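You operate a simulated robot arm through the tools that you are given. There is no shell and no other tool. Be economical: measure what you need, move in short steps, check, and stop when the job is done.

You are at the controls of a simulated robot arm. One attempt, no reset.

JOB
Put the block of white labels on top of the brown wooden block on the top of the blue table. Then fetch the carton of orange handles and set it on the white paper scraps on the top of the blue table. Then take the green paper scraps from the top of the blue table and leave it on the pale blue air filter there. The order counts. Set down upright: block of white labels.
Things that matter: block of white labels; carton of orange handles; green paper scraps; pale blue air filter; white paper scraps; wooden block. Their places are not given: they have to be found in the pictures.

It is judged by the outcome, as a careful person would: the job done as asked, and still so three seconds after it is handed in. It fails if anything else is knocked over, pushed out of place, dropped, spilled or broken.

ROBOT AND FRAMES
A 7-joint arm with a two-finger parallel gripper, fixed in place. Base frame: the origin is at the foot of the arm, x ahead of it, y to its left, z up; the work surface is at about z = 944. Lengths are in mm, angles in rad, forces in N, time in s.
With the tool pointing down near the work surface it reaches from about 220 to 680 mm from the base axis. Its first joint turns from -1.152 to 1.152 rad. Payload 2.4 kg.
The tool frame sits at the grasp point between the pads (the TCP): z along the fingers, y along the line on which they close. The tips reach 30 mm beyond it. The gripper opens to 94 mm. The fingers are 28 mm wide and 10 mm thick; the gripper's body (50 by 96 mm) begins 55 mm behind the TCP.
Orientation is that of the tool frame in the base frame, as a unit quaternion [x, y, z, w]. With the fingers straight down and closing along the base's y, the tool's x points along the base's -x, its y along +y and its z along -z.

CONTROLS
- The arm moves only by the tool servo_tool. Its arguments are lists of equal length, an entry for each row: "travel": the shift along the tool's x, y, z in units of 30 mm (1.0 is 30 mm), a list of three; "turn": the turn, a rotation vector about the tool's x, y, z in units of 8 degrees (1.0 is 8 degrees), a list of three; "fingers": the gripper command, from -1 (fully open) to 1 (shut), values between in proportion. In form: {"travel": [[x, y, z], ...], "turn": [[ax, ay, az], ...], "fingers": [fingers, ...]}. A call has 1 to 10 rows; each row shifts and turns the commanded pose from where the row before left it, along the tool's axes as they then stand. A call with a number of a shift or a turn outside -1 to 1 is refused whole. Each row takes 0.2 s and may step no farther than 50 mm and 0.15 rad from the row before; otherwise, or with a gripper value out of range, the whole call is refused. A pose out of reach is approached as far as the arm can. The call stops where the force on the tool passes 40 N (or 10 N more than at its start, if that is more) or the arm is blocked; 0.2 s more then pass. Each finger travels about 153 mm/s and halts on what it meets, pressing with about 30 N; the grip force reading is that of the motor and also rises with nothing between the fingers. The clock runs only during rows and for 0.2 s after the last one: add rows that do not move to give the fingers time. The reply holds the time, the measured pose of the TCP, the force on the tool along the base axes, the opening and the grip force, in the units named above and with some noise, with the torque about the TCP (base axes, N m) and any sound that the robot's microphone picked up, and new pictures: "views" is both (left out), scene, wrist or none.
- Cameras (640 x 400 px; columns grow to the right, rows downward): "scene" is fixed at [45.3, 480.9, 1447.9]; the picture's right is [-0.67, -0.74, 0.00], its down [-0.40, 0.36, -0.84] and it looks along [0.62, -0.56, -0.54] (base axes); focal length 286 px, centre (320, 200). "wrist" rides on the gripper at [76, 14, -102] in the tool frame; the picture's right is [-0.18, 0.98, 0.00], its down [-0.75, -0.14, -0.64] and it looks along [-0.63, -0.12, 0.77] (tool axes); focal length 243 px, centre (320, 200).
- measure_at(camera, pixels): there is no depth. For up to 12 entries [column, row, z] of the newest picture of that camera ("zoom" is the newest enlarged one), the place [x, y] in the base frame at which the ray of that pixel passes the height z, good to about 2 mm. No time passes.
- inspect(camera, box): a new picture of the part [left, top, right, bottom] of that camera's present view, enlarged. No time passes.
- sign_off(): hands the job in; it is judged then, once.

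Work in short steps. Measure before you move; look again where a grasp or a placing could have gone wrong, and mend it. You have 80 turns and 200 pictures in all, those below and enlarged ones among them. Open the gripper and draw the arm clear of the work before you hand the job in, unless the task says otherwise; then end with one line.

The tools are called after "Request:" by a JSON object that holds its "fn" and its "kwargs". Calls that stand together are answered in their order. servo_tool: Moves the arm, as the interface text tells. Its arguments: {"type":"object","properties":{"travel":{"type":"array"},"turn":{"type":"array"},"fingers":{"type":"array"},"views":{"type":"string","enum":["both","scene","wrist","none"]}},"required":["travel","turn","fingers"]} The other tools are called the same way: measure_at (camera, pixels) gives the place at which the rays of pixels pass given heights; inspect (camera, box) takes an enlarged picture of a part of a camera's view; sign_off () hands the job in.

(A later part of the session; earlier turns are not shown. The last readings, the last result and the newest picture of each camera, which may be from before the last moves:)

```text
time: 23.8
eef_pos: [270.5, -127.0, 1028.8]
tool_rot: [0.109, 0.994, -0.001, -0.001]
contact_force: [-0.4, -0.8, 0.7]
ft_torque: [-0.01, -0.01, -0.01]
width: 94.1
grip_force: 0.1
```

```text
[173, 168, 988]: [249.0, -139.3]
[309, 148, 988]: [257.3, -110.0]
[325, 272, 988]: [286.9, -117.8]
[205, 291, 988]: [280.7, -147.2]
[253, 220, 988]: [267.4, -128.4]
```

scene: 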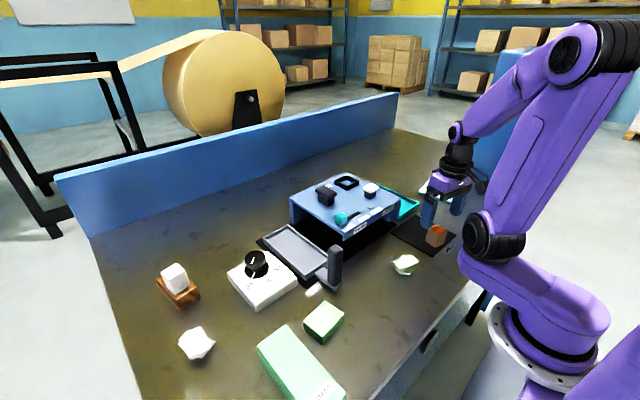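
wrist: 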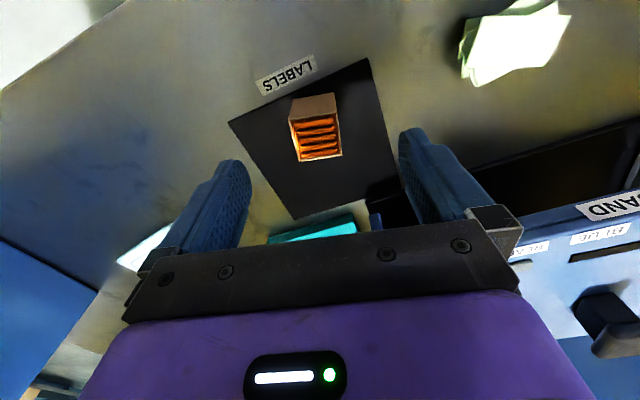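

Descend to TCP 983 with slight correction.

Request:
{"fn": "servo_tool", "kwargs": {"travel": [[0.054, -0.063, 0.3], [0, 0, 0.3], [0, 0, 0.3], [0, 0, 0.3], [0, 0, 0.3], [0, 0, 0]], "turn": [[0, 0, 0], [0, 0, 0], [0, 0, 0], [0, 0, 0], [0, 0, 0], [0, 0, 0]], "fingers": [-1, -1, -1, -1, -1, -1]}}

Request:
{"fn": "inspect", "kwargs": {"camera": "scene", "box": [395, 170, 485, 260]}}

```text
time: 25.2
eef_pos: [268.9, -129.8, 983.0]
tool_rot: [0.109, 0.994, 0.001, 0.0]
contact_force: [-0.5, -0.5, -0.5]
ft_torque: [0.0, -0.03, 0.01]
width: 94.1
grip_force: 0.0
```

scene: 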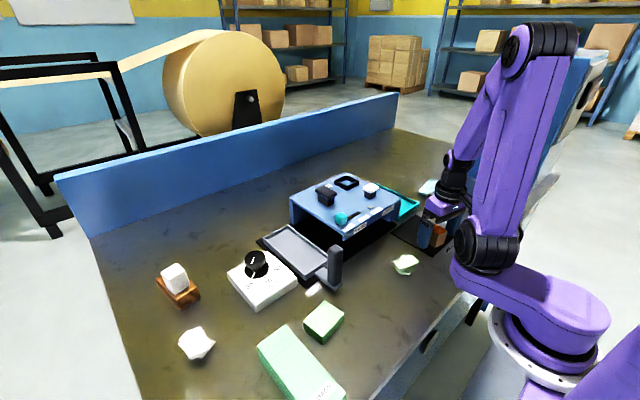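
wrist: 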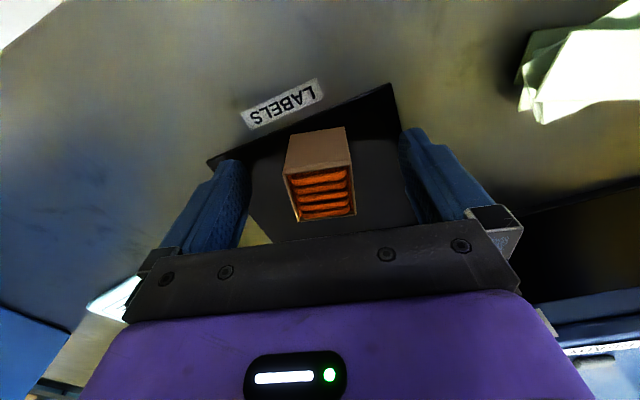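

```text
4.44 times, centred on (440, 215) of scene
```

zoom: 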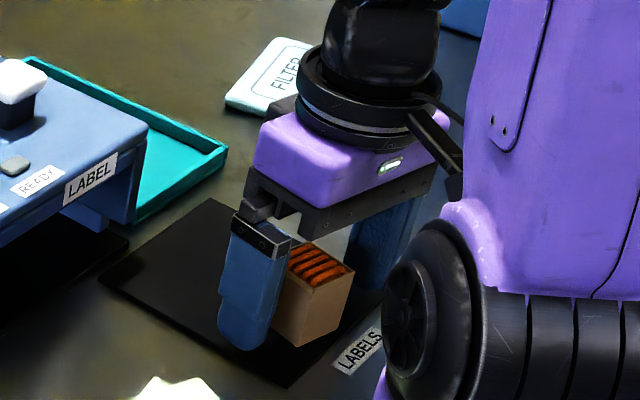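

Fingers straddle the carton; close and lift slightly.

Request:
{"fn": "servo_tool", "kwargs": {"travel": [[0, 0, 0], [0, 0, 0], [0, 0, 0], [0, 0, 0], [0, 0, -0.5], [0, 0, -0.7], [0, 0, 0]], "turn": [[0, 0, 0], [0, 0, 0], [0, 0, 0], [0, 0, 0], [0, 0, 0], [0, 0, 0], [0, 0, 0]], "fingers": [0, 1, 1, 1, 1, 1, 1]}}

Request:
{"fn": "inspect", "kwargs": {"camera": "scene", "box": [395, 170, 485, 260]}}

```text
time: 26.8
eef_pos: [267.2, -131.1, 1020.3]
tool_rot: [0.109, 0.994, 0.0, 0.0]
contact_force: [0.9, -0.6, -1.1]
ft_torque: [0.02, 0.01, -0.01]
width: 37.6
grip_force: 30.3
```

scene: 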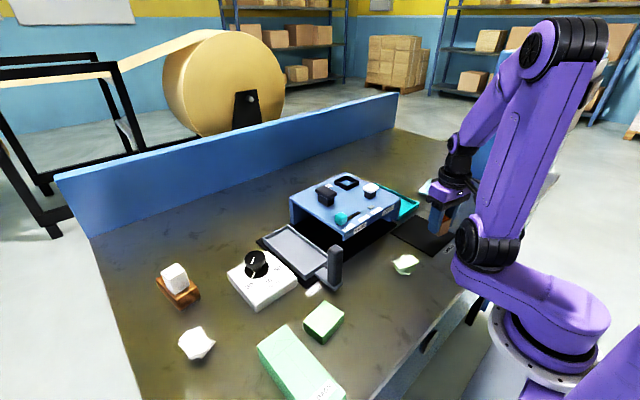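
wrist: 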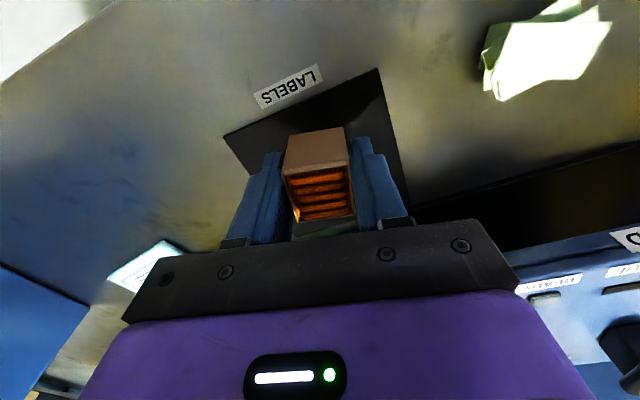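

```text
4.44 times, centred on (440, 215) of scene
```

zoom: 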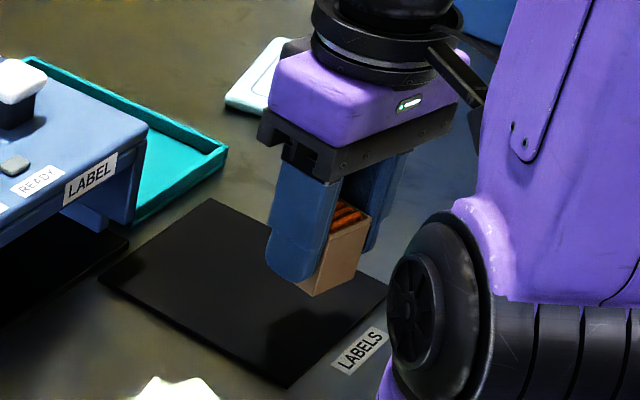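

Carton held. Lift to ~1160 and look at the white scraps in detail.

Request:
{"fn": "servo_tool", "kwargs": {"travel": [[0, 0, -0.9], [0, 0, -0.9], [0, 0, -0.9], [0, 0, -0.9], [0, 0, -0.9], [0, 0, 0]], "turn": [[0, 0, 0], [0, 0, 0], [0, 0, 0], [0, 0, -0.78], [0, 0, -0.78], [0, 0, 0]], "fingers": [1, 1, 1, 1, 1, 1], "views": "wrist"}}

Request:
{"fn": "inspect", "kwargs": {"camera": "scene", "box": [165, 315, 230, 370]}}

Request:
{"fn": "measure_at", "kwargs": {"camera": "zoom", "pixels": [[320, 200, 944]]}}

```text
time: 28.2
eef_pos: [267.9, -129.6, 1155.4]
tool_rot: [-0.001, 1.0, 0.0, 0.0]
contact_force: [-0.4, -1.1, -0.5]
ft_torque: [-0.03, 0.01, -0.03]
width: 37.3
grip_force: 30.2
```

wrist: 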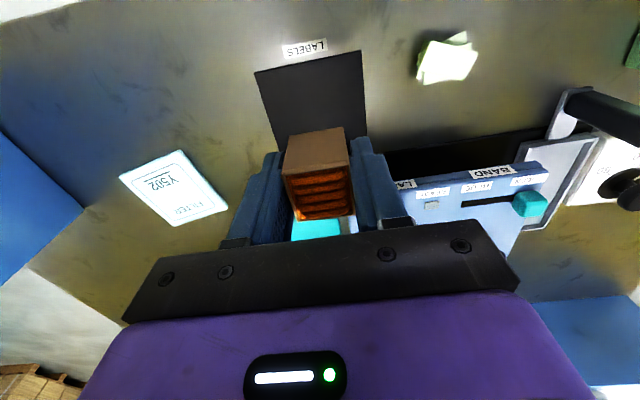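

```text
7.27 times, centred on (198, 342) of scene
```

zoom: 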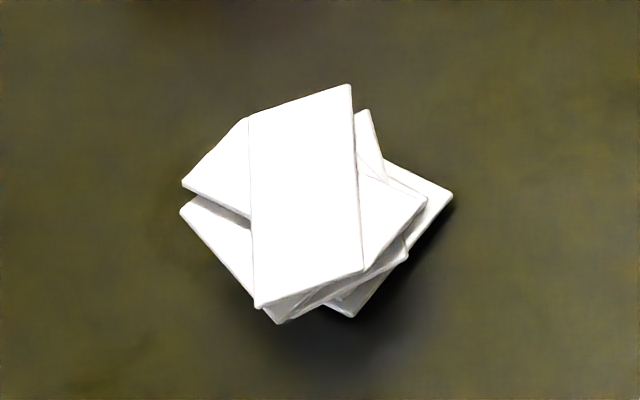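

```text
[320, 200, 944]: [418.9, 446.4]
```

Carry the carton across to (330,430).

Request:
{"fn": "servo_tool", "kwargs": {"travel": [[-0.11, 0.98, 0], [-0.11, 0.98, 0], [-0.11, 0.98, 0], [-0.11, 0.98, 0], [-0.11, 0.98, 0], [-0.11, 0.98, 0], [-0.11, 0.98, 0], [-0.11, 0.98, 0], [-0.11, 0.98, 0], [-0.11, 0.98, 0]], "turn": [[0, 0, 0], [0, 0, 0], [0, 0, 0], [0, 0, 0], [0, 0, 0], [0, 0, 0], [0, 0, 0], [0, 0, 0], [0, 0, 0], [0, 0, 0]], "fingers": [1, 1, 1, 1, 1, 1, 1, 1, 1, 1], "views": "none"}}

Request:
{"fn": "servo_tool", "kwargs": {"travel": [[-0.11, 0.98, 0], [-0.11, 0.98, 0], [-0.11, 0.98, 0], [-0.11, 0.98, 0], [-0.11, 0.98, 0], [-0.11, 0.98, 0], [-0.11, 0.98, 0], [-0.11, 0.98, 0], [-0.11, 0.98, 0], [0, 0, 0]], "turn": [[0, 0, 0], [0, 0, 0], [0, 0, 0], [0, 0, 0], [0, 0, 0], [0, 0, 0], [0, 0, 0], [0, 0, 0], [0, 0, 0], [0, 0, 0]], "fingers": [1, 1, 1, 1, 1, 1, 1, 1, 1, 1]}}

```text
time: 30.4
eef_pos: [300.6, 163.5, 1152.9]
tool_rot: [0.0, 1.0, -0.001, 0.0]
contact_force: [0.2, -0.4, -0.1]
ft_torque: [0.01, -0.03, 0.02]
width: 37.2
grip_force: 30.2
```

```text
time: 32.6
eef_pos: [330.6, 429.8, 1152.8]
tool_rot: [0.0, 1.0, 0.0, 0.0]
contact_force: [0.7, -0.3, -0.1]
ft_torque: [0.01, -0.02, 0.0]
width: 37.6
grip_force: 29.5
```

scene: 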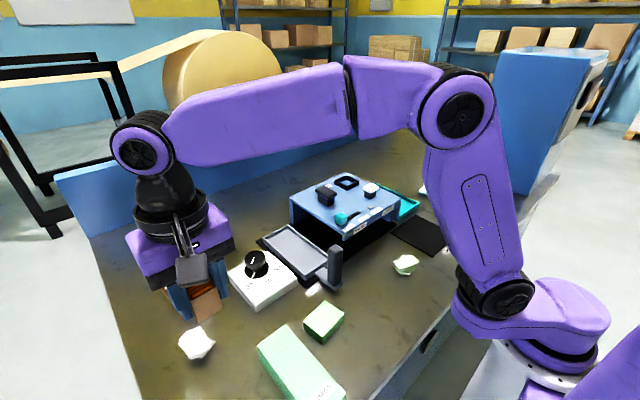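
wrist: 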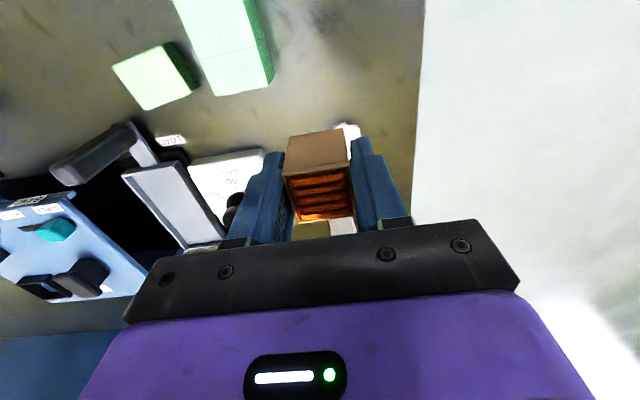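

Scraps are hidden behind the carton. Move to x≈415, y≈446 and look.

Request:
{"fn": "servo_tool", "kwargs": {"travel": [[-0.95, 0.18, 0], [-0.95, 0.18, 0], [-0.9, 0.18, 0], [0, 0, 0]], "turn": [[0, 0, 0], [0, 0, 0], [0, 0, 0], [0, 0, 0]], "fingers": [1, 1, 1, 1]}}

Request:
{"fn": "inspect", "kwargs": {"camera": "wrist", "box": [270, 0, 400, 160]}}

Request:
{"fn": "inspect", "kwargs": {"camera": "scene", "box": [140, 250, 250, 370]}}

```text
time: 33.6
eef_pos: [415.5, 443.3, 1151.7]
tool_rot: [-0.001, 1.0, 0.0, 0.001]
contact_force: [-0.4, -0.2, -0.4]
ft_torque: [0.0, 0.0, 0.02]
width: 37.4
grip_force: 29.8
```

scene: 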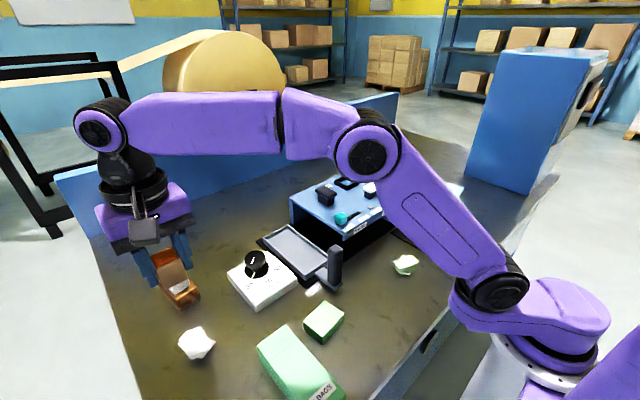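
wrist: 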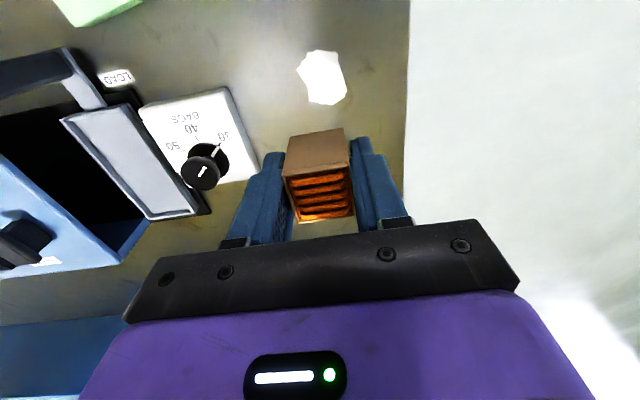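

```text
2.50 times, centred on (335, 80) of wrist
```

zoom: 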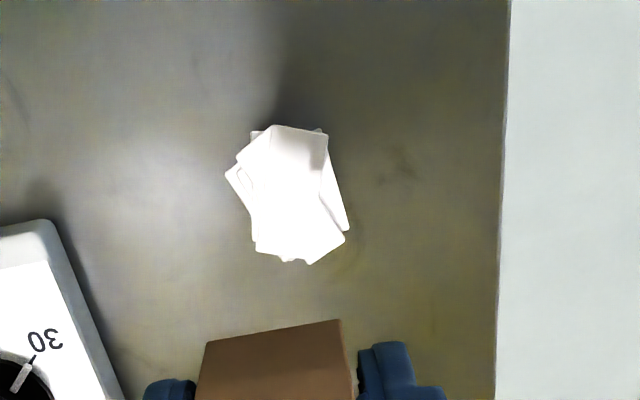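

```text
3.33 times, centred on (195, 310) of scene
```

zoom: 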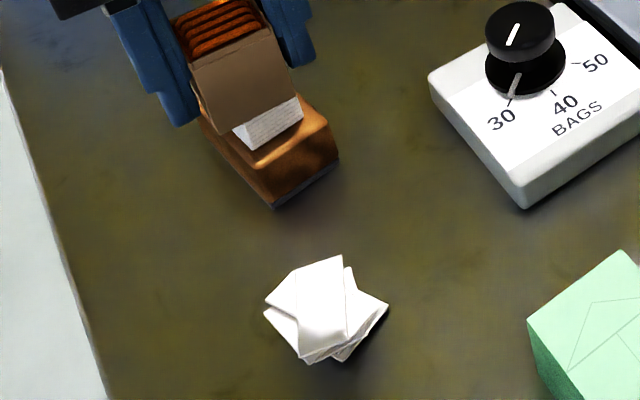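

Request:
{"fn": "measure_at", "kwargs": {"camera": "wrist", "pixels": [[322, 78, 950], [322, 78, 960], [322, 78, 970], [297, 70, 950], [347, 92, 950], [315.8, 50.4, 960], [338, 53.2, 960], [329, 105.5, 960], [308.6, 100, 960]]}}

Request:
{"fn": "measure_at", "kwargs": {"camera": "scene", "pixels": [[197.5, 342.7, 950], [197.5, 342.7, 960], [197.5, 342.7, 970], [195.8, 341.3, 960], [188.4, 330.6, 960], [201.9, 326, 960], [203.9, 351.6, 960], [189.3, 356.9, 960]]}}

```text
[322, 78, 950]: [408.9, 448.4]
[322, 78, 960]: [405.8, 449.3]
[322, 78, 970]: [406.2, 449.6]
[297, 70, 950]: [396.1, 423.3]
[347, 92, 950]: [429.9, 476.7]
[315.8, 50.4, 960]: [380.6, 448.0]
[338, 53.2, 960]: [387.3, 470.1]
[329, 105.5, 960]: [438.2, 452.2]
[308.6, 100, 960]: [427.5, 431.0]
```

```text
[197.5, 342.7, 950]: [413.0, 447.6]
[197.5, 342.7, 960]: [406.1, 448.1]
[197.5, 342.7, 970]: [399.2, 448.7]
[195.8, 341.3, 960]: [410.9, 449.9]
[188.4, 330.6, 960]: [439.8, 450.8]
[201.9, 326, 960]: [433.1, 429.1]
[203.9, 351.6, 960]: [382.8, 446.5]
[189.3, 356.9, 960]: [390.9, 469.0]
```

Scraps centre (410,449), top z≈958. Lower the carton above it to TCP z≈1010.

Request:
{"fn": "servo_tool", "kwargs": {"travel": [[0.18, 0.19, 0.8], [0, 0, 0.9], [0, 0, 0.9], [0, 0, 0.9], [0, 0, 0.9], [0, 0, 0.3], [0, 0, 0]], "turn": [[0, 0, 0], [0, 0, 0], [0, 0, 0], [0, 0, 0], [0, 0, 0], [0, 0, 0], [0, 0, 0]], "fingers": [1, 1, 1, 1, 1, 1, 1]}}

Request:
{"fn": "inspect", "kwargs": {"camera": "scene", "box": [150, 270, 240, 370]}}

```text
time: 35.2
eef_pos: [408.5, 451.2, 1013.2]
tool_rot: [0.0, 1.0, 0.0, 0.0]
contact_force: [0.4, 0.1, -0.8]
ft_torque: [0.0, 0.0, 0.01]
width: 37.4
grip_force: 29.8
```

scene: 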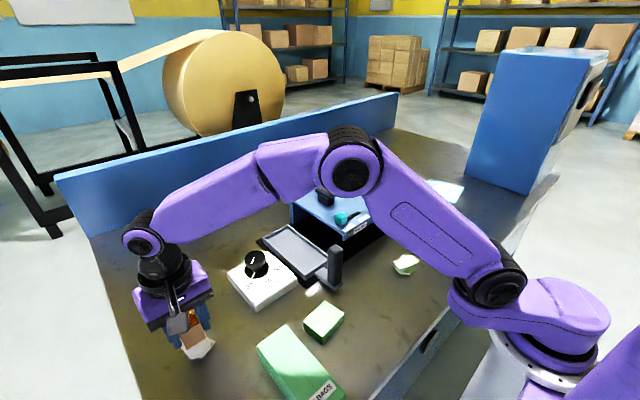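
wrist: 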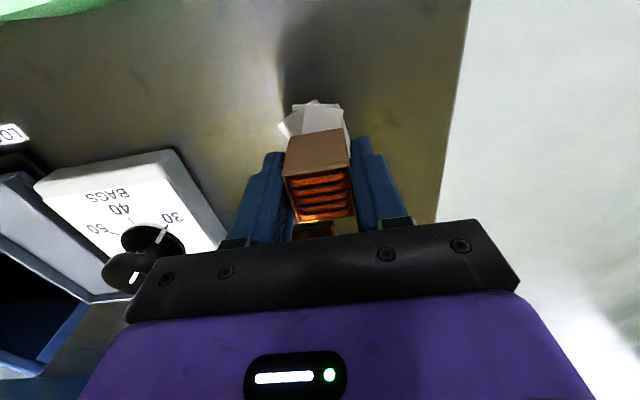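

```text
4.00 times, centred on (195, 320) of scene
```

zoom: 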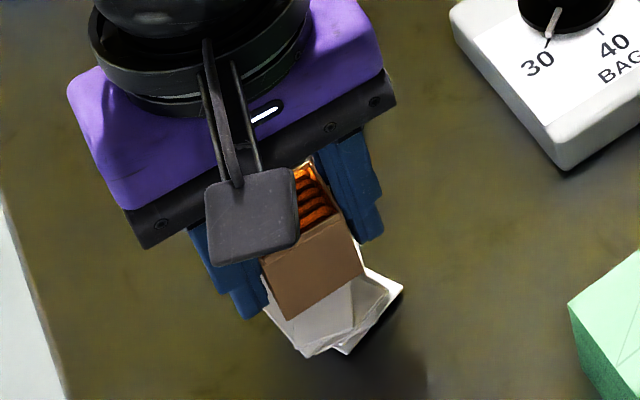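

Descend in small steps to find contact (expected ≈996).

Request:
{"fn": "servo_tool", "kwargs": {"travel": [[0, 0, 0.25], [0, 0, 0.1], [0, 0, 0.08], [0, 0, 0]], "turn": [[0, 0, 0], [0, 0, 0], [0, 0, 0], [0, 0, 0]], "fingers": [1, 1, 1, 1], "views": "none"}}

Request:
{"fn": "inspect", "kwargs": {"camera": "scene", "box": [160, 300, 230, 370]}}

```text
time: 36.2
eef_pos: [409.9, 451.1, 1003.7]
tool_rot: [0.0, 1.0, 0.003, 0.003]
contact_force: [1.1, 0.8, 28.9]
ft_torque: [-0.06, -0.12, -0.02]
width: 37.9
grip_force: 30.0
```

```text
5.71 times, centred on (195, 335) of scene
```

zoom: 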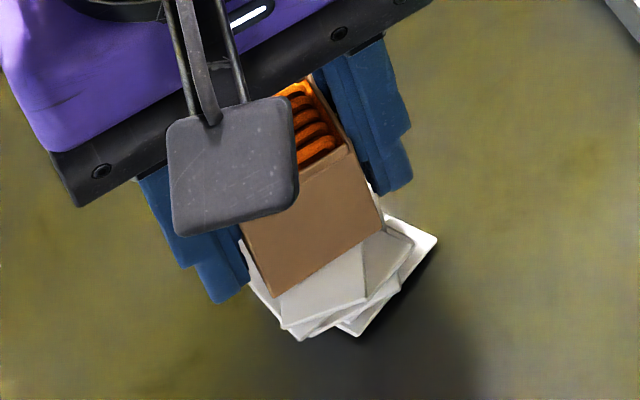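

Request:
{"fn": "measure_at", "kwargs": {"camera": "zoom", "pixels": [[277, 297, 962], [385, 232, 962], [283, 328, 960], [435, 238, 950], [240, 240, 950]]}}

```text
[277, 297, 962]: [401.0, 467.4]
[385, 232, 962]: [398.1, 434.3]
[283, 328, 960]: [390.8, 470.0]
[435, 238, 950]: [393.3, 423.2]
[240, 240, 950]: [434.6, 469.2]
```

Carton sits ~6 mm toward far side; lift slightly, shift −6 mm x and −1 mm y, re-lower.

Request:
{"fn": "servo_tool", "kwargs": {"travel": [[0, 0, -0.35], [0.2, -0.04, 0], [0, 0, 0.2], [0, 0, 0.08], [0, 0, 0]], "turn": [[0, 0, 0], [0, 0, 0], [0, 0, 0], [0, 0, 0], [0, 0, 0]], "fingers": [1, 1, 1, 1, 1], "views": "wrist"}}

Request:
{"fn": "inspect", "kwargs": {"camera": "scene", "box": [160, 300, 230, 370]}}

```text
time: 37.4
eef_pos: [403.9, 449.8, 1003.2]
tool_rot: [0.0, 1.0, 0.001, 0.001]
contact_force: [-2.9, -0.6, 10.7]
ft_torque: [-0.02, -0.01, 0.02]
width: 37.5
grip_force: 30.1
```

wrist: 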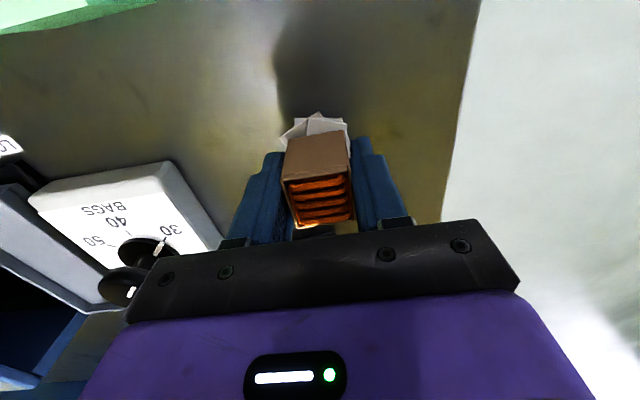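

```text
5.71 times, centred on (195, 335) of scene
```

zoom: 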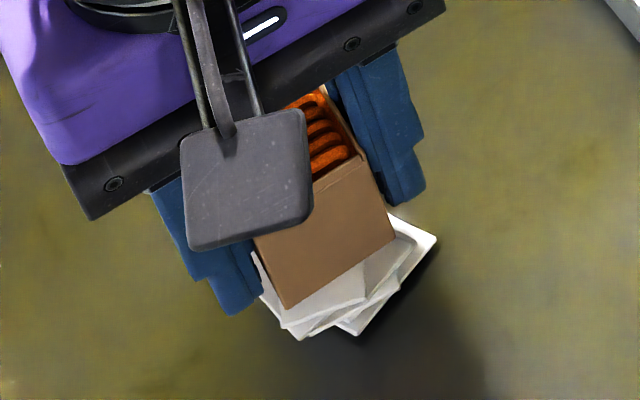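

Light contact, better centred. Release gradually.

Request:
{"fn": "servo_tool", "kwargs": {"travel": [[0, 0, -0.03], [0, 0, 0], [0, 0, 0], [0, 0, 0], [0, 0, 0]], "turn": [[0, 0, 0], [0, 0, 0], [0, 0, 0], [0, 0, 0], [0, 0, 0]], "fingers": [1, 0.18, 0, -0.4, -0.4], "views": "wrist"}}

Request:
{"fn": "inspect", "kwargs": {"camera": "scene", "box": [160, 300, 230, 370]}}

```text
time: 38.6
eef_pos: [403.2, 449.6, 1003.1]
tool_rot: [0.0, 1.0, 0.0, 0.0]
contact_force: [-0.6, -0.2, 0.8]
ft_torque: [-0.03, 0.0, 0.0]
width: 65.5
grip_force: 0.0
```

wrist: 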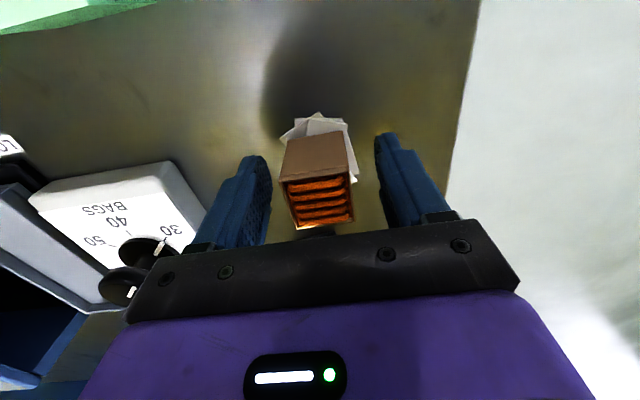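

```text
5.71 times, centred on (195, 335) of scene
```

zoom: 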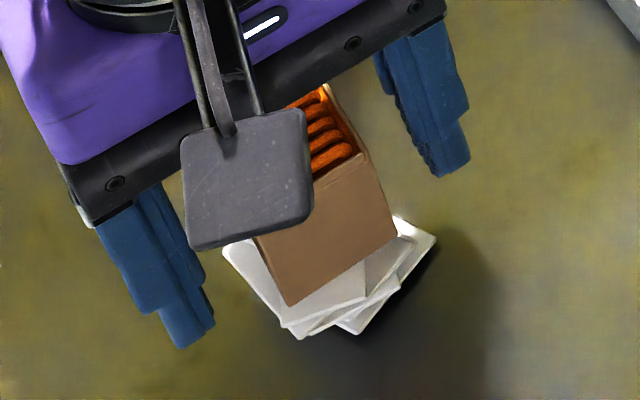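

Stable. Rise straight up, then head back toward the green scraps.

Request:
{"fn": "servo_tool", "kwargs": {"travel": [[0, 0, -0.5], [0, 0, -0.9], [0, 0, -0.9], [0, 0, -0.9], [0, 0, -0.9], [0, 0, -0.9], [0.5, -0.8, 0], [0.5, -0.8, 0], [0.5, -0.8, 0], [0, 0, 0]], "turn": [[0, 0, 0], [0, 0, 0], [0, 0, 0], [0, 0, 0], [0, 0, 0], [0, 0, 0], [0, 0, 0], [0, 0, 0], [0, 0, 0], [0, 0, 0]], "fingers": [-0.4, -0.4, -0.4, -1, -1, -1, -1, -1, -1, -1], "views": "scene"}}

Request:
{"fn": "inspect", "kwargs": {"camera": "scene", "box": [140, 250, 240, 370]}}

Request:
{"fn": "inspect", "kwargs": {"camera": "scene", "box": [380, 245, 430, 285]}}

```text
time: 40.8
eef_pos: [356.7, 376.8, 1154.2]
tool_rot: [0.001, 1.0, -0.001, 0.0]
contact_force: [-0.3, 0.3, -0.1]
ft_torque: [0.0, 0.01, -0.01]
width: 94.2
grip_force: 0.1
```

scene: 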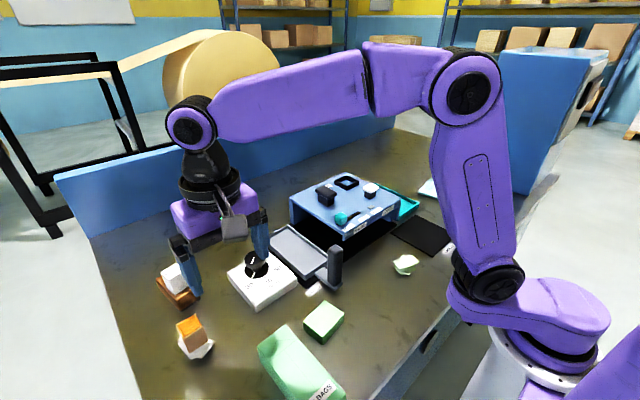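

```text
3.33 times, centred on (190, 310) of scene
```

zoom: 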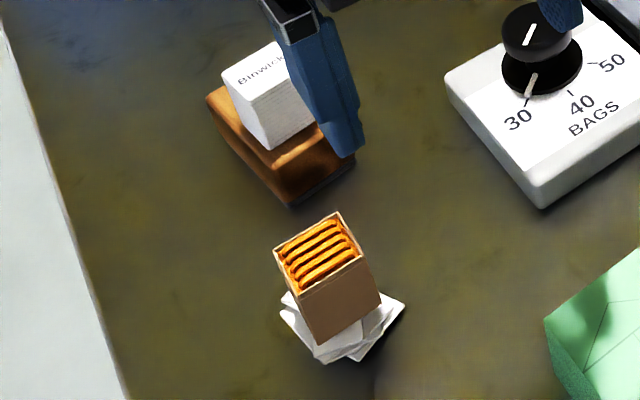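

```text
10.00 times, centred on (405, 265) of scene
```

zoom: 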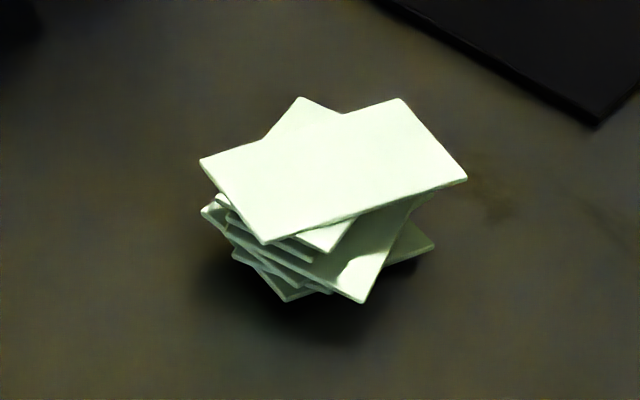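

Carton stands on the white scraps. Move to a viewing pose over the green scraps (≈(275,2)).

Request:
{"fn": "servo_tool", "kwargs": {"travel": [[0.17, -0.955, -0.1], [0.17, -0.955, -0.1], [0.17, -0.955, -0.1], [0.17, -0.955, -0.1], [0.17, -0.955, -0.1], [0.17, -0.955, -0.1], [0.17, -0.955, 0], [0.17, -0.955, 0], [0.17, -0.955, 0], [0.17, -0.955, 0]], "turn": [[0, 0, 0], [0, 0, 0], [0, 0, 0], [0, 0, 0], [0, 0, 0], [0, 0, 0], [0, 0, 0], [0, 0, 0], [0, 0, 0], [0, 0, 0]], "fingers": [-1, -1, -1, -1, -1, -1, -1, -1, -1, -1], "views": "none"}}

Request:
{"fn": "servo_tool", "kwargs": {"travel": [[0.17, -0.955, 0], [0.17, -0.955, 0], [0.17, -0.955, 0], [0, 0, 0]], "turn": [[0, 0, 0], [0, 0, 0], [0, 0, 0], [0, 0, 0]], "fingers": [-1, -1, -1, -1]}}

Request:
{"fn": "inspect", "kwargs": {"camera": "wrist", "box": [260, 40, 380, 140]}}

```text
time: 43.0
eef_pos: [306.2, 90.3, 1172.7]
tool_rot: [-0.001, 1.0, 0.0, 0.0]
contact_force: [1.1, 0.2, 0.6]
ft_torque: [0.0, 0.03, -0.04]
width: 94.1
grip_force: 0.1
```

```text
time: 44.0
eef_pos: [290.4, 4.0, 1171.6]
tool_rot: [0.0, 1.0, 0.0, -0.001]
contact_force: [0.2, -0.1, 0.0]
ft_torque: [-0.02, -0.01, 0.01]
width: 93.9
grip_force: 0.1
```

scene: 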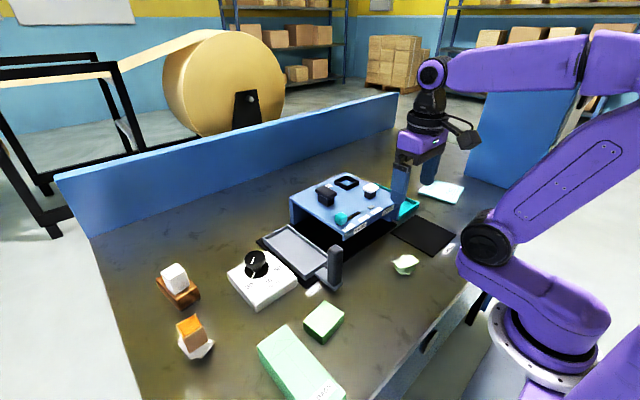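
wrist: 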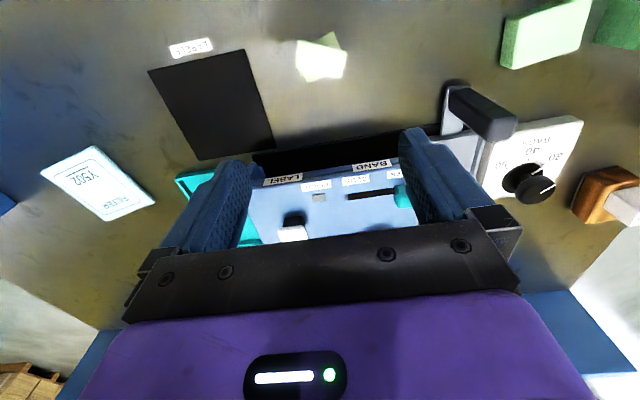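

```text
4.00 times, centred on (320, 90) of wrist
```

zoom: 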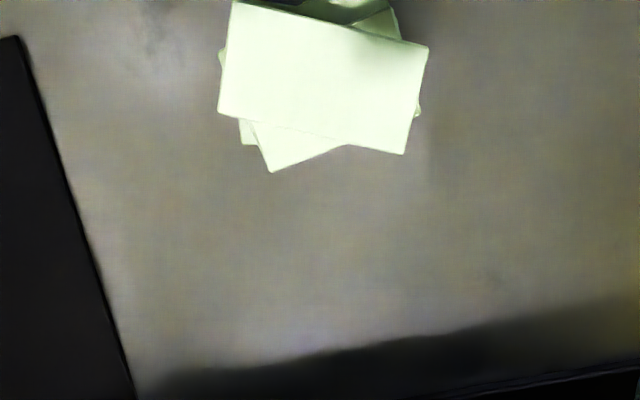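

Request:
{"fn": "measure_at", "kwargs": {"camera": "zoom", "pixels": [[235, 2, 965], [428, 46, 965], [404, 154, 965], [218, 112, 965], [321, 78, 965], [272, 172, 960]]}}

Request:
{"fn": "measure_at", "kwargs": {"camera": "scene", "pixels": [[393, 261, 965], [413, 254.8, 965], [419.7, 263, 965], [399.5, 269.3, 965], [406.3, 262, 965], [406.3, 262, 970], [406.3, 262, 975], [401.5, 275, 945], [409, 275.2, 948], [416.4, 269.3, 946]]}}

Request:
{"fn": "measure_at", "kwargs": {"camera": "wrist", "pixels": [[41, 172, 955], [98, 146, 955], [155, 198, 955], [108, 221, 955]]}}

Request:
{"fn": "inspect", "kwargs": {"camera": "scene", "box": [405, 165, 475, 215]}}

Request:
{"fn": "inspect", "kwargs": {"camera": "wrist", "box": [270, 0, 370, 100]}}

```text
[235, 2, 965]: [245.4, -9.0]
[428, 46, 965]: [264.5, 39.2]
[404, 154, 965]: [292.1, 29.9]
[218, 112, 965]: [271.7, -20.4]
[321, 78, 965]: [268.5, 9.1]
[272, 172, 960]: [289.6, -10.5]
```

```text
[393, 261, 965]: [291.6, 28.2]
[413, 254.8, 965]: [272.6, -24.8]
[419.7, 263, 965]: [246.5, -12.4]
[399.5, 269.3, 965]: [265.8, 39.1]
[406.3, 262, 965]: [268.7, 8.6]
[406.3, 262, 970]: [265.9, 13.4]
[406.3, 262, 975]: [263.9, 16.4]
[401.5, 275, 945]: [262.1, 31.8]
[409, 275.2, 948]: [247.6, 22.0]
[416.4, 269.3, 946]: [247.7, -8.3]
```

```text
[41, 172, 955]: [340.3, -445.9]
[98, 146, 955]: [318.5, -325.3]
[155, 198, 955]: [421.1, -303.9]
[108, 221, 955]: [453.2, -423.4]
```

```text
8.00 times, centred on (440, 190) of scene
```

zoom: 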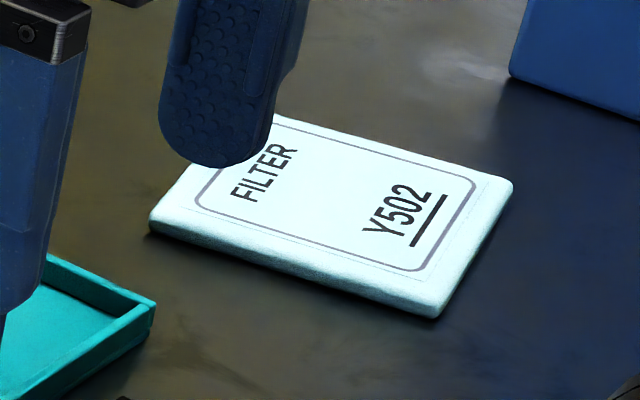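

```text
4.00 times, centred on (320, 50) of wrist
```

zoom: 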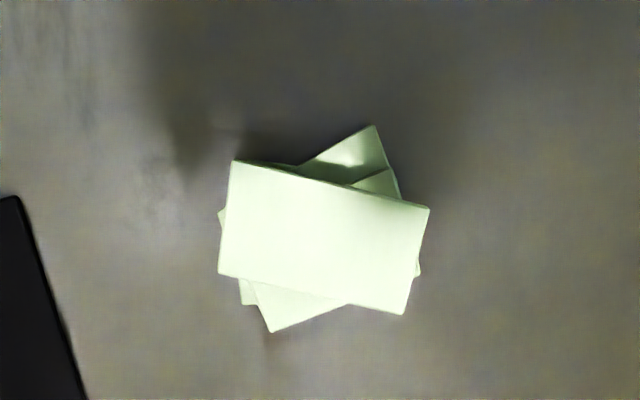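

Green stack: centre (268.5,9), top z≈965, long axis 54 mm with yaw ≈-22°. Align and descend to z≈1030.

Request:
{"fn": "servo_tool", "kwargs": {"travel": [[0.73, 0.17, 0.3], [0, 0, 0.7], [0, 0, 0.7], [0, 0, 0.7], [0, 0, 0.7], [0, 0, 0.7], [0, 0, 0.7], [0, 0, 0]], "turn": [[0, 0, 0], [0, 0, 0.7], [0, 0, 0.7], [0, 0, 0.7], [0, 0, 0.65], [0, 0, 0], [0, 0, 0], [0, 0, 0]], "fingers": [-1, -1, -1, -1, -1, -1, -1, -1]}}

Request:
{"fn": "inspect", "kwargs": {"camera": "wrist", "box": [240, 60, 400, 180]}}

```text
time: 45.8
eef_pos: [272.7, 11.2, 1043.8]
tool_rot: [0.191, 0.982, 0.0, 0.0]
contact_force: [0.2, 0.1, 0.2]
ft_torque: [0.02, 0.0, -0.01]
width: 94.0
grip_force: 0.1
out of reach, approached as far as the arm can: row 5
```

scene: 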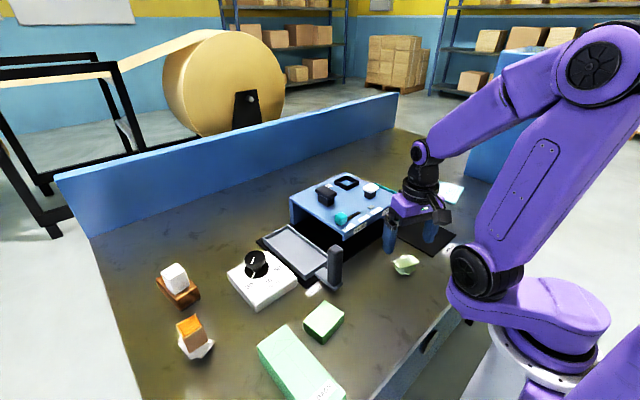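
wrist: 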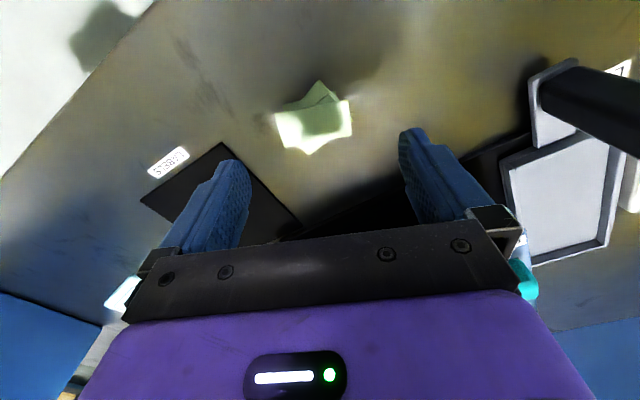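

```text
3.33 times, centred on (320, 120) of wrist
```

zoom: 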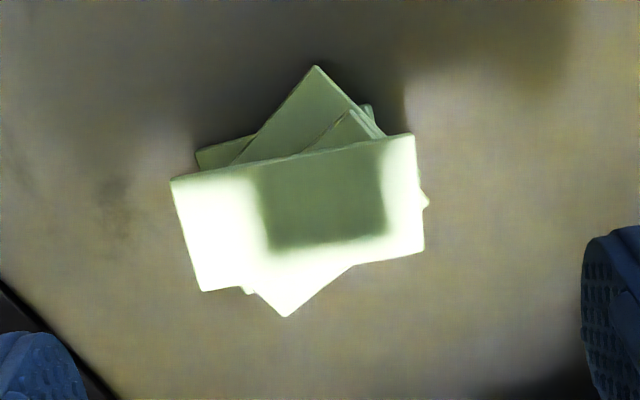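

Request:
{"fn": "measure_at", "kwargs": {"camera": "zoom", "pixels": [[170, 180, 965], [414, 135, 965], [424, 252, 965], [203, 291, 965], [303, 214, 965], [316, 66, 950], [287, 317, 960]]}}

```text
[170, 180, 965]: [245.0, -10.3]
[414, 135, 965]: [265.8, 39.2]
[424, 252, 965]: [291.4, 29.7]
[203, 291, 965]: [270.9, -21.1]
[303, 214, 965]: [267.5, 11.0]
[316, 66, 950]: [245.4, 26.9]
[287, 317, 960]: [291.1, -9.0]
```

Descend with correction to TCP ≈980.

Request:
{"fn": "servo_tool", "kwargs": {"travel": [[0, 0, 0.3], [0.06, -0.055, 0.3], [0.055, -0.055, 0.3], [0, 0, 0.3], [0, 0, 0.3], [0, 0, 0.3], [0, 0, 0.3], [0, 0, 0]], "turn": [[0, 0, 0], [0, 0, 0], [0, 0, 0], [0, 0, 0], [0, 0, 0], [0, 0, 0], [0, 0, 0], [0, 0, 0]], "fingers": [-1, -1, -1, -1, -1, -1, -1, -1]}}

Request:
{"fn": "inspect", "kwargs": {"camera": "scene", "box": [365, 200, 455, 290]}}

```text
time: 47.6
eef_pos: [269.3, 9.6, 979.2]
tool_rot: [0.191, 0.982, 0.0, 0.001]
contact_force: [0.0, 0.1, 0.4]
ft_torque: [-0.03, 0.03, -0.03]
width: 94.1
grip_force: 0.0
```

scene: 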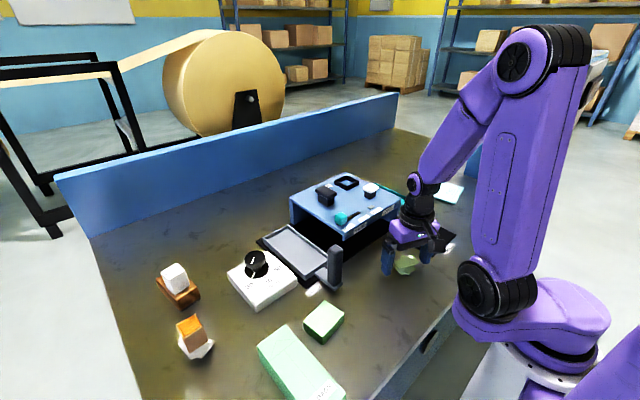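
wrist: 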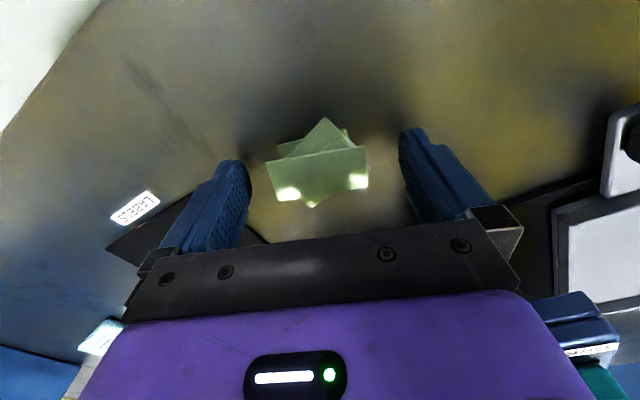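

```text
4.44 times, centred on (410, 245) of scene
```

zoom: 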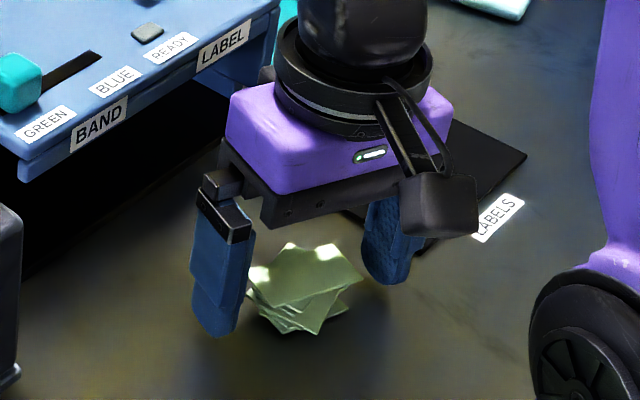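

Close and lift a little.

Request:
{"fn": "servo_tool", "kwargs": {"travel": [[0, 0, 0], [0, 0, 0], [0, 0, 0], [0, 0, 0], [0, 0, -0.4], [0, 0, -0.5], [0, 0, 0]], "turn": [[0, 0, 0], [0, 0, 0], [0, 0, 0], [0, 0, 0], [0, 0, 0], [0, 0, 0], [0, 0, 0]], "fingers": [-0.3, 0.3, 1, 1, 1, 1, 1]}}

Request:
{"fn": "inspect", "kwargs": {"camera": "scene", "box": [365, 200, 455, 290]}}

```text
time: 49.2
eef_pos: [268.5, 9.3, 1006.1]
tool_rot: [0.191, 0.982, 0.0, 0.0]
contact_force: [0.2, -0.5, -0.1]
ft_torque: [-0.01, 0.01, -0.01]
width: 71.1
grip_force: 30.5
```

scene: 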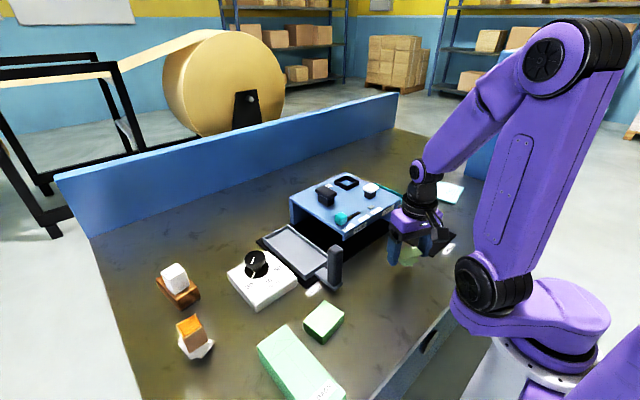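
wrist: 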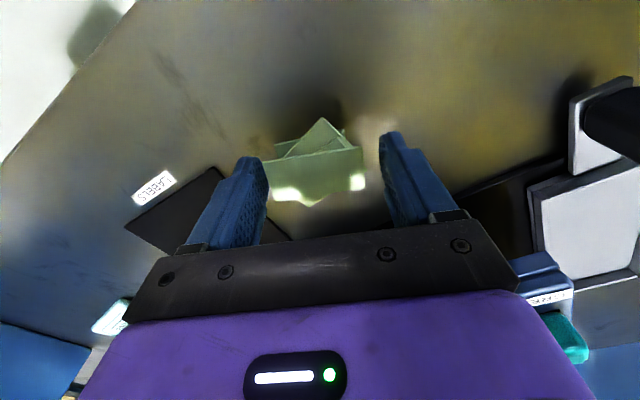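

```text
4.44 times, centred on (410, 245) of scene
```

zoom: 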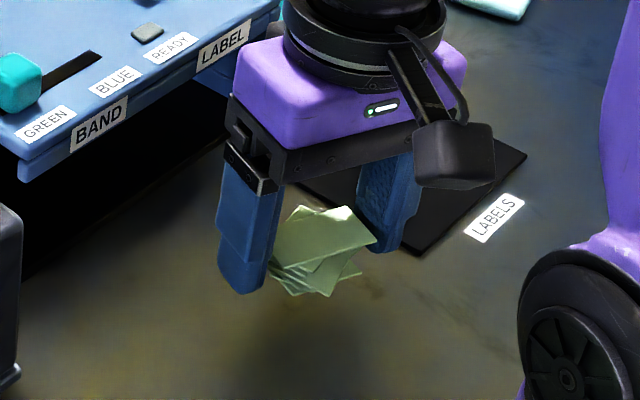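

Stack is held. Lift and measure the filter.

Request:
{"fn": "servo_tool", "kwargs": {"travel": [[0, 0, -0.8], [0, 0, -0.8], [0, 0, -0.8], [0, 0, -0.8], [0, 0, 0]], "turn": [[0, 0, 0], [0, 0, 0], [0, 0, 0], [0, 0, 0], [0, 0, 0]], "fingers": [1, 1, 1, 1, 1]}}

Request:
{"fn": "measure_at", "kwargs": {"camera": "scene", "pixels": [[418.75, 193.1, 956], [454.4, 204.75, 956], [464, 187.75, 956], [434.4, 179.4, 956], [454.4, 204.75, 950], [454.4, 204.75, 962]]}}

```text
time: 50.4
eef_pos: [268.4, 8.3, 1102.5]
tool_rot: [0.191, 0.982, -0.001, 0.0]
contact_force: [0.1, 0.8, -0.3]
ft_torque: [0.01, 0.03, -0.03]
width: 70.7
grip_force: 30.5
```

scene: 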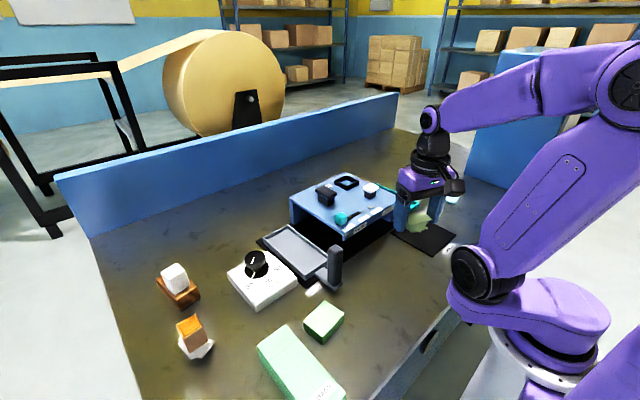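
wrist: 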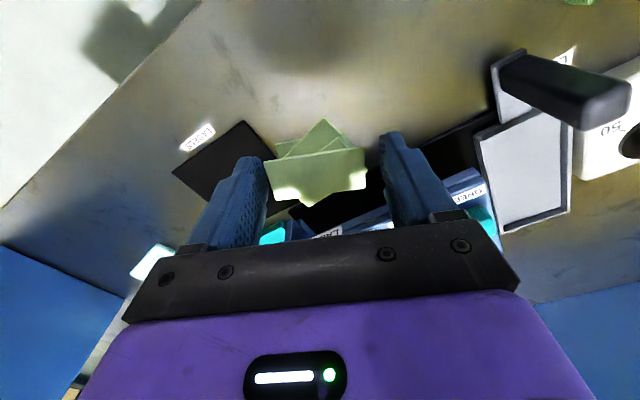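

```text
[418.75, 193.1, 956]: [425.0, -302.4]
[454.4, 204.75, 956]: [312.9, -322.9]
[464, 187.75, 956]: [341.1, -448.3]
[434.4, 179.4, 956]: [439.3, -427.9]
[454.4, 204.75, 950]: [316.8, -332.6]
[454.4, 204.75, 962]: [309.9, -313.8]
```

Request:
{"fn": "servo_tool", "kwargs": {"travel": [[0, 0, -0.35], [0, 0, -0.35], [0, 0, -0.35], [0, 0, -0.35], [0, 0, 0]], "turn": [[0, 0, -0.7], [0, 0, -0.7], [0, 0, -0.7], [0, 0, -0.65], [0, 0, 0]], "fingers": [1, 1, 1, 1, 1], "views": "none"}}

Request:
{"fn": "measure_at", "kwargs": {"camera": "scene", "pixels": [[468, 175, 944], [500, 184, 944], [530, 193, 944], [500, 190, 944]]}}

```text
time: 51.6
eef_pos: [267.7, 7.6, 1144.8]
tool_rot: [0.0, 1.0, 0.001, 0.0]
contact_force: [-0.2, -0.1, -1.1]
ft_torque: [0.0, -0.01, 0.0]
width: 71.2
grip_force: 30.3
```

```text
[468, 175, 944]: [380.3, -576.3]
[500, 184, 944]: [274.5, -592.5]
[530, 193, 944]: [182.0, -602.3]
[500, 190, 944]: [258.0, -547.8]
```

The hopper is beyond y≈-575, clear. Carry the scraps to above the filter.

Request:
{"fn": "servo_tool", "kwargs": {"travel": [[-0.274, -0.912, 0], [-0.274, -0.912, 0], [-0.274, -0.912, 0], [-0.274, -0.912, 0], [-0.274, -0.912, 0], [-0.274, -0.912, 0], [-0.274, -0.912, 0], [-0.274, -0.912, 0], [-0.274, -0.912, 0], [-0.274, -0.912, 0]], "turn": [[0, 0, 0], [0, 0, 0], [0, 0, 0], [0, 0, 0], [0, 0, 0], [0, 0, 0], [0, 0, 0], [0, 0, 0], [0, 0, 0], [0, 0, 0]], "fingers": [1, 1, 1, 1, 1, 1, 1, 1, 1, 1], "views": "none"}}

Request:
{"fn": "servo_tool", "kwargs": {"travel": [[-0.274, -0.912, 0], [-0.274, -0.912, 0], [-0.274, -0.912, 0], [-0.274, -0.912, 0], [0, 0, 0]], "turn": [[0, 0, 0], [0, 0, 0], [0, 0, 0], [0, 0, 0], [0, 0, 0]], "fingers": [1, 1, 1, 1, 1]}}

```text
time: 53.8
eef_pos: [349.7, -265.1, 1145.0]
tool_rot: [0.0, 1.0, 0.001, 0.0]
contact_force: [-0.2, 0.0, -0.7]
ft_torque: [0.02, 0.0, 0.02]
width: 70.4
grip_force: 29.9
```

```text
time: 55.0
eef_pos: [382.1, -373.1, 1145.1]
tool_rot: [0.0, 1.0, 0.0, 0.0]
contact_force: [0.7, -0.2, 0.4]
ft_torque: [0.01, -0.02, 0.02]
width: 70.2
grip_force: 30.2
```

scene: 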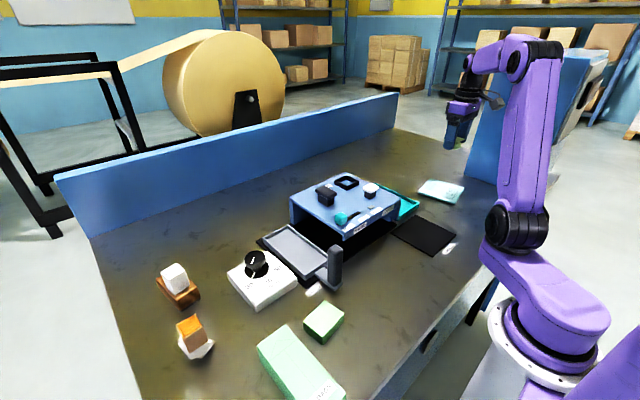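
wrist: 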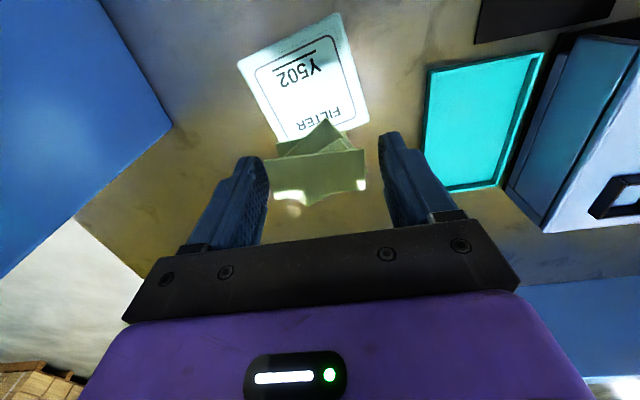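

Request:
{"fn": "measure_at", "kwargs": {"camera": "wrist", "pixels": [[238, 62, 955], [340, 13, 955], [369, 122, 955]]}}

Request:
{"fn": "servo_tool", "kwargs": {"travel": [[0, 0, 0.9], [0, 0, 0.9], [0, 0, 0.9], [0, 0, 0.9], [0, 0, 0.7], [0, 0, 0]], "turn": [[0, 0, 0], [0, 0, 0], [0, 0, 0], [0, 0, 0], [0, 0, 0], [0, 0, 0]], "fingers": [1, 1, 1, 1, 1, 1]}}

Request:
{"fn": "inspect", "kwargs": {"camera": "scene", "box": [400, 130, 490, 220]}}

```text
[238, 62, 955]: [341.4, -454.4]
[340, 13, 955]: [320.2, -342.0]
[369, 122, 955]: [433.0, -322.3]
```

```text
time: 56.4
eef_pos: [383.3, -373.5, 1015.0]
tool_rot: [0.0, 1.0, 0.0, 0.0]
contact_force: [1.1, -0.1, -0.3]
ft_torque: [0.0, 0.0, 0.0]
width: 70.2
grip_force: 29.6
```

scene: 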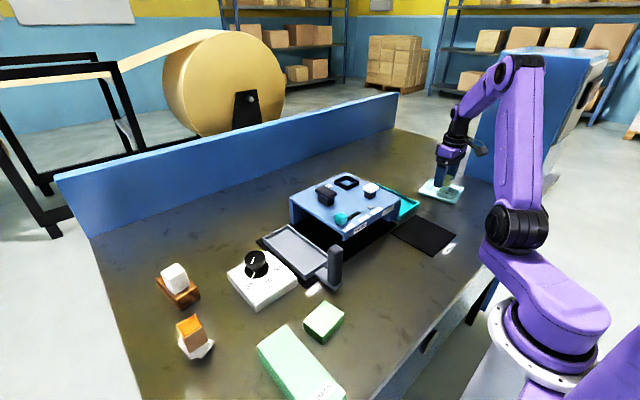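
wrist: 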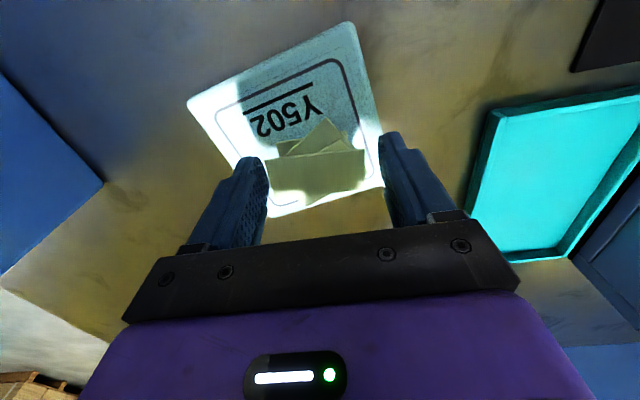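

```text
4.44 times, centred on (445, 175) of scene
```

zoom: 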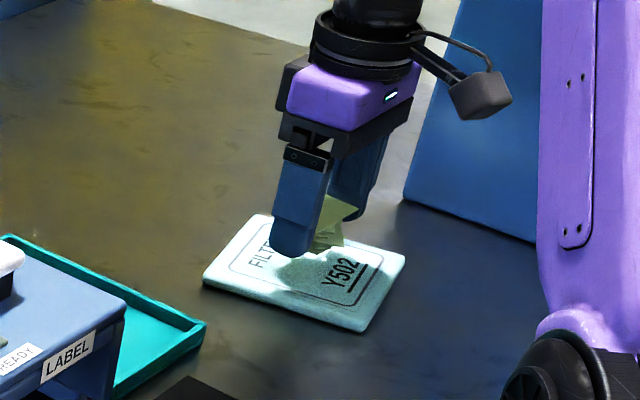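

Request:
{"fn": "measure_at", "kwargs": {"camera": "wrist", "pixels": [[187, 102, 955], [348, 21, 955], [384, 186, 955], [270, 217, 955], [187, 102, 965], [348, 21, 965], [384, 186, 965]]}}

Request:
{"fn": "measure_at", "kwargs": {"camera": "zoom", "pixels": [[202, 275, 955], [362, 325, 955], [406, 255, 955], [202, 275, 965], [362, 325, 965], [406, 255, 965]]}}

```text
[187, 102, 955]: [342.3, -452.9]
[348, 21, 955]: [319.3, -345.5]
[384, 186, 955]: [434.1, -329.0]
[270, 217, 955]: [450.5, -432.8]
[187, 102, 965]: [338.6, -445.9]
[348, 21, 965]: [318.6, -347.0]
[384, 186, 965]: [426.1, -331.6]
```

```text
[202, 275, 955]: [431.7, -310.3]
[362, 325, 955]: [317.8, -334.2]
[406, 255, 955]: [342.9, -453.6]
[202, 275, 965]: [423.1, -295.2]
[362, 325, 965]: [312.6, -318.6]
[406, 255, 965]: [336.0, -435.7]
```

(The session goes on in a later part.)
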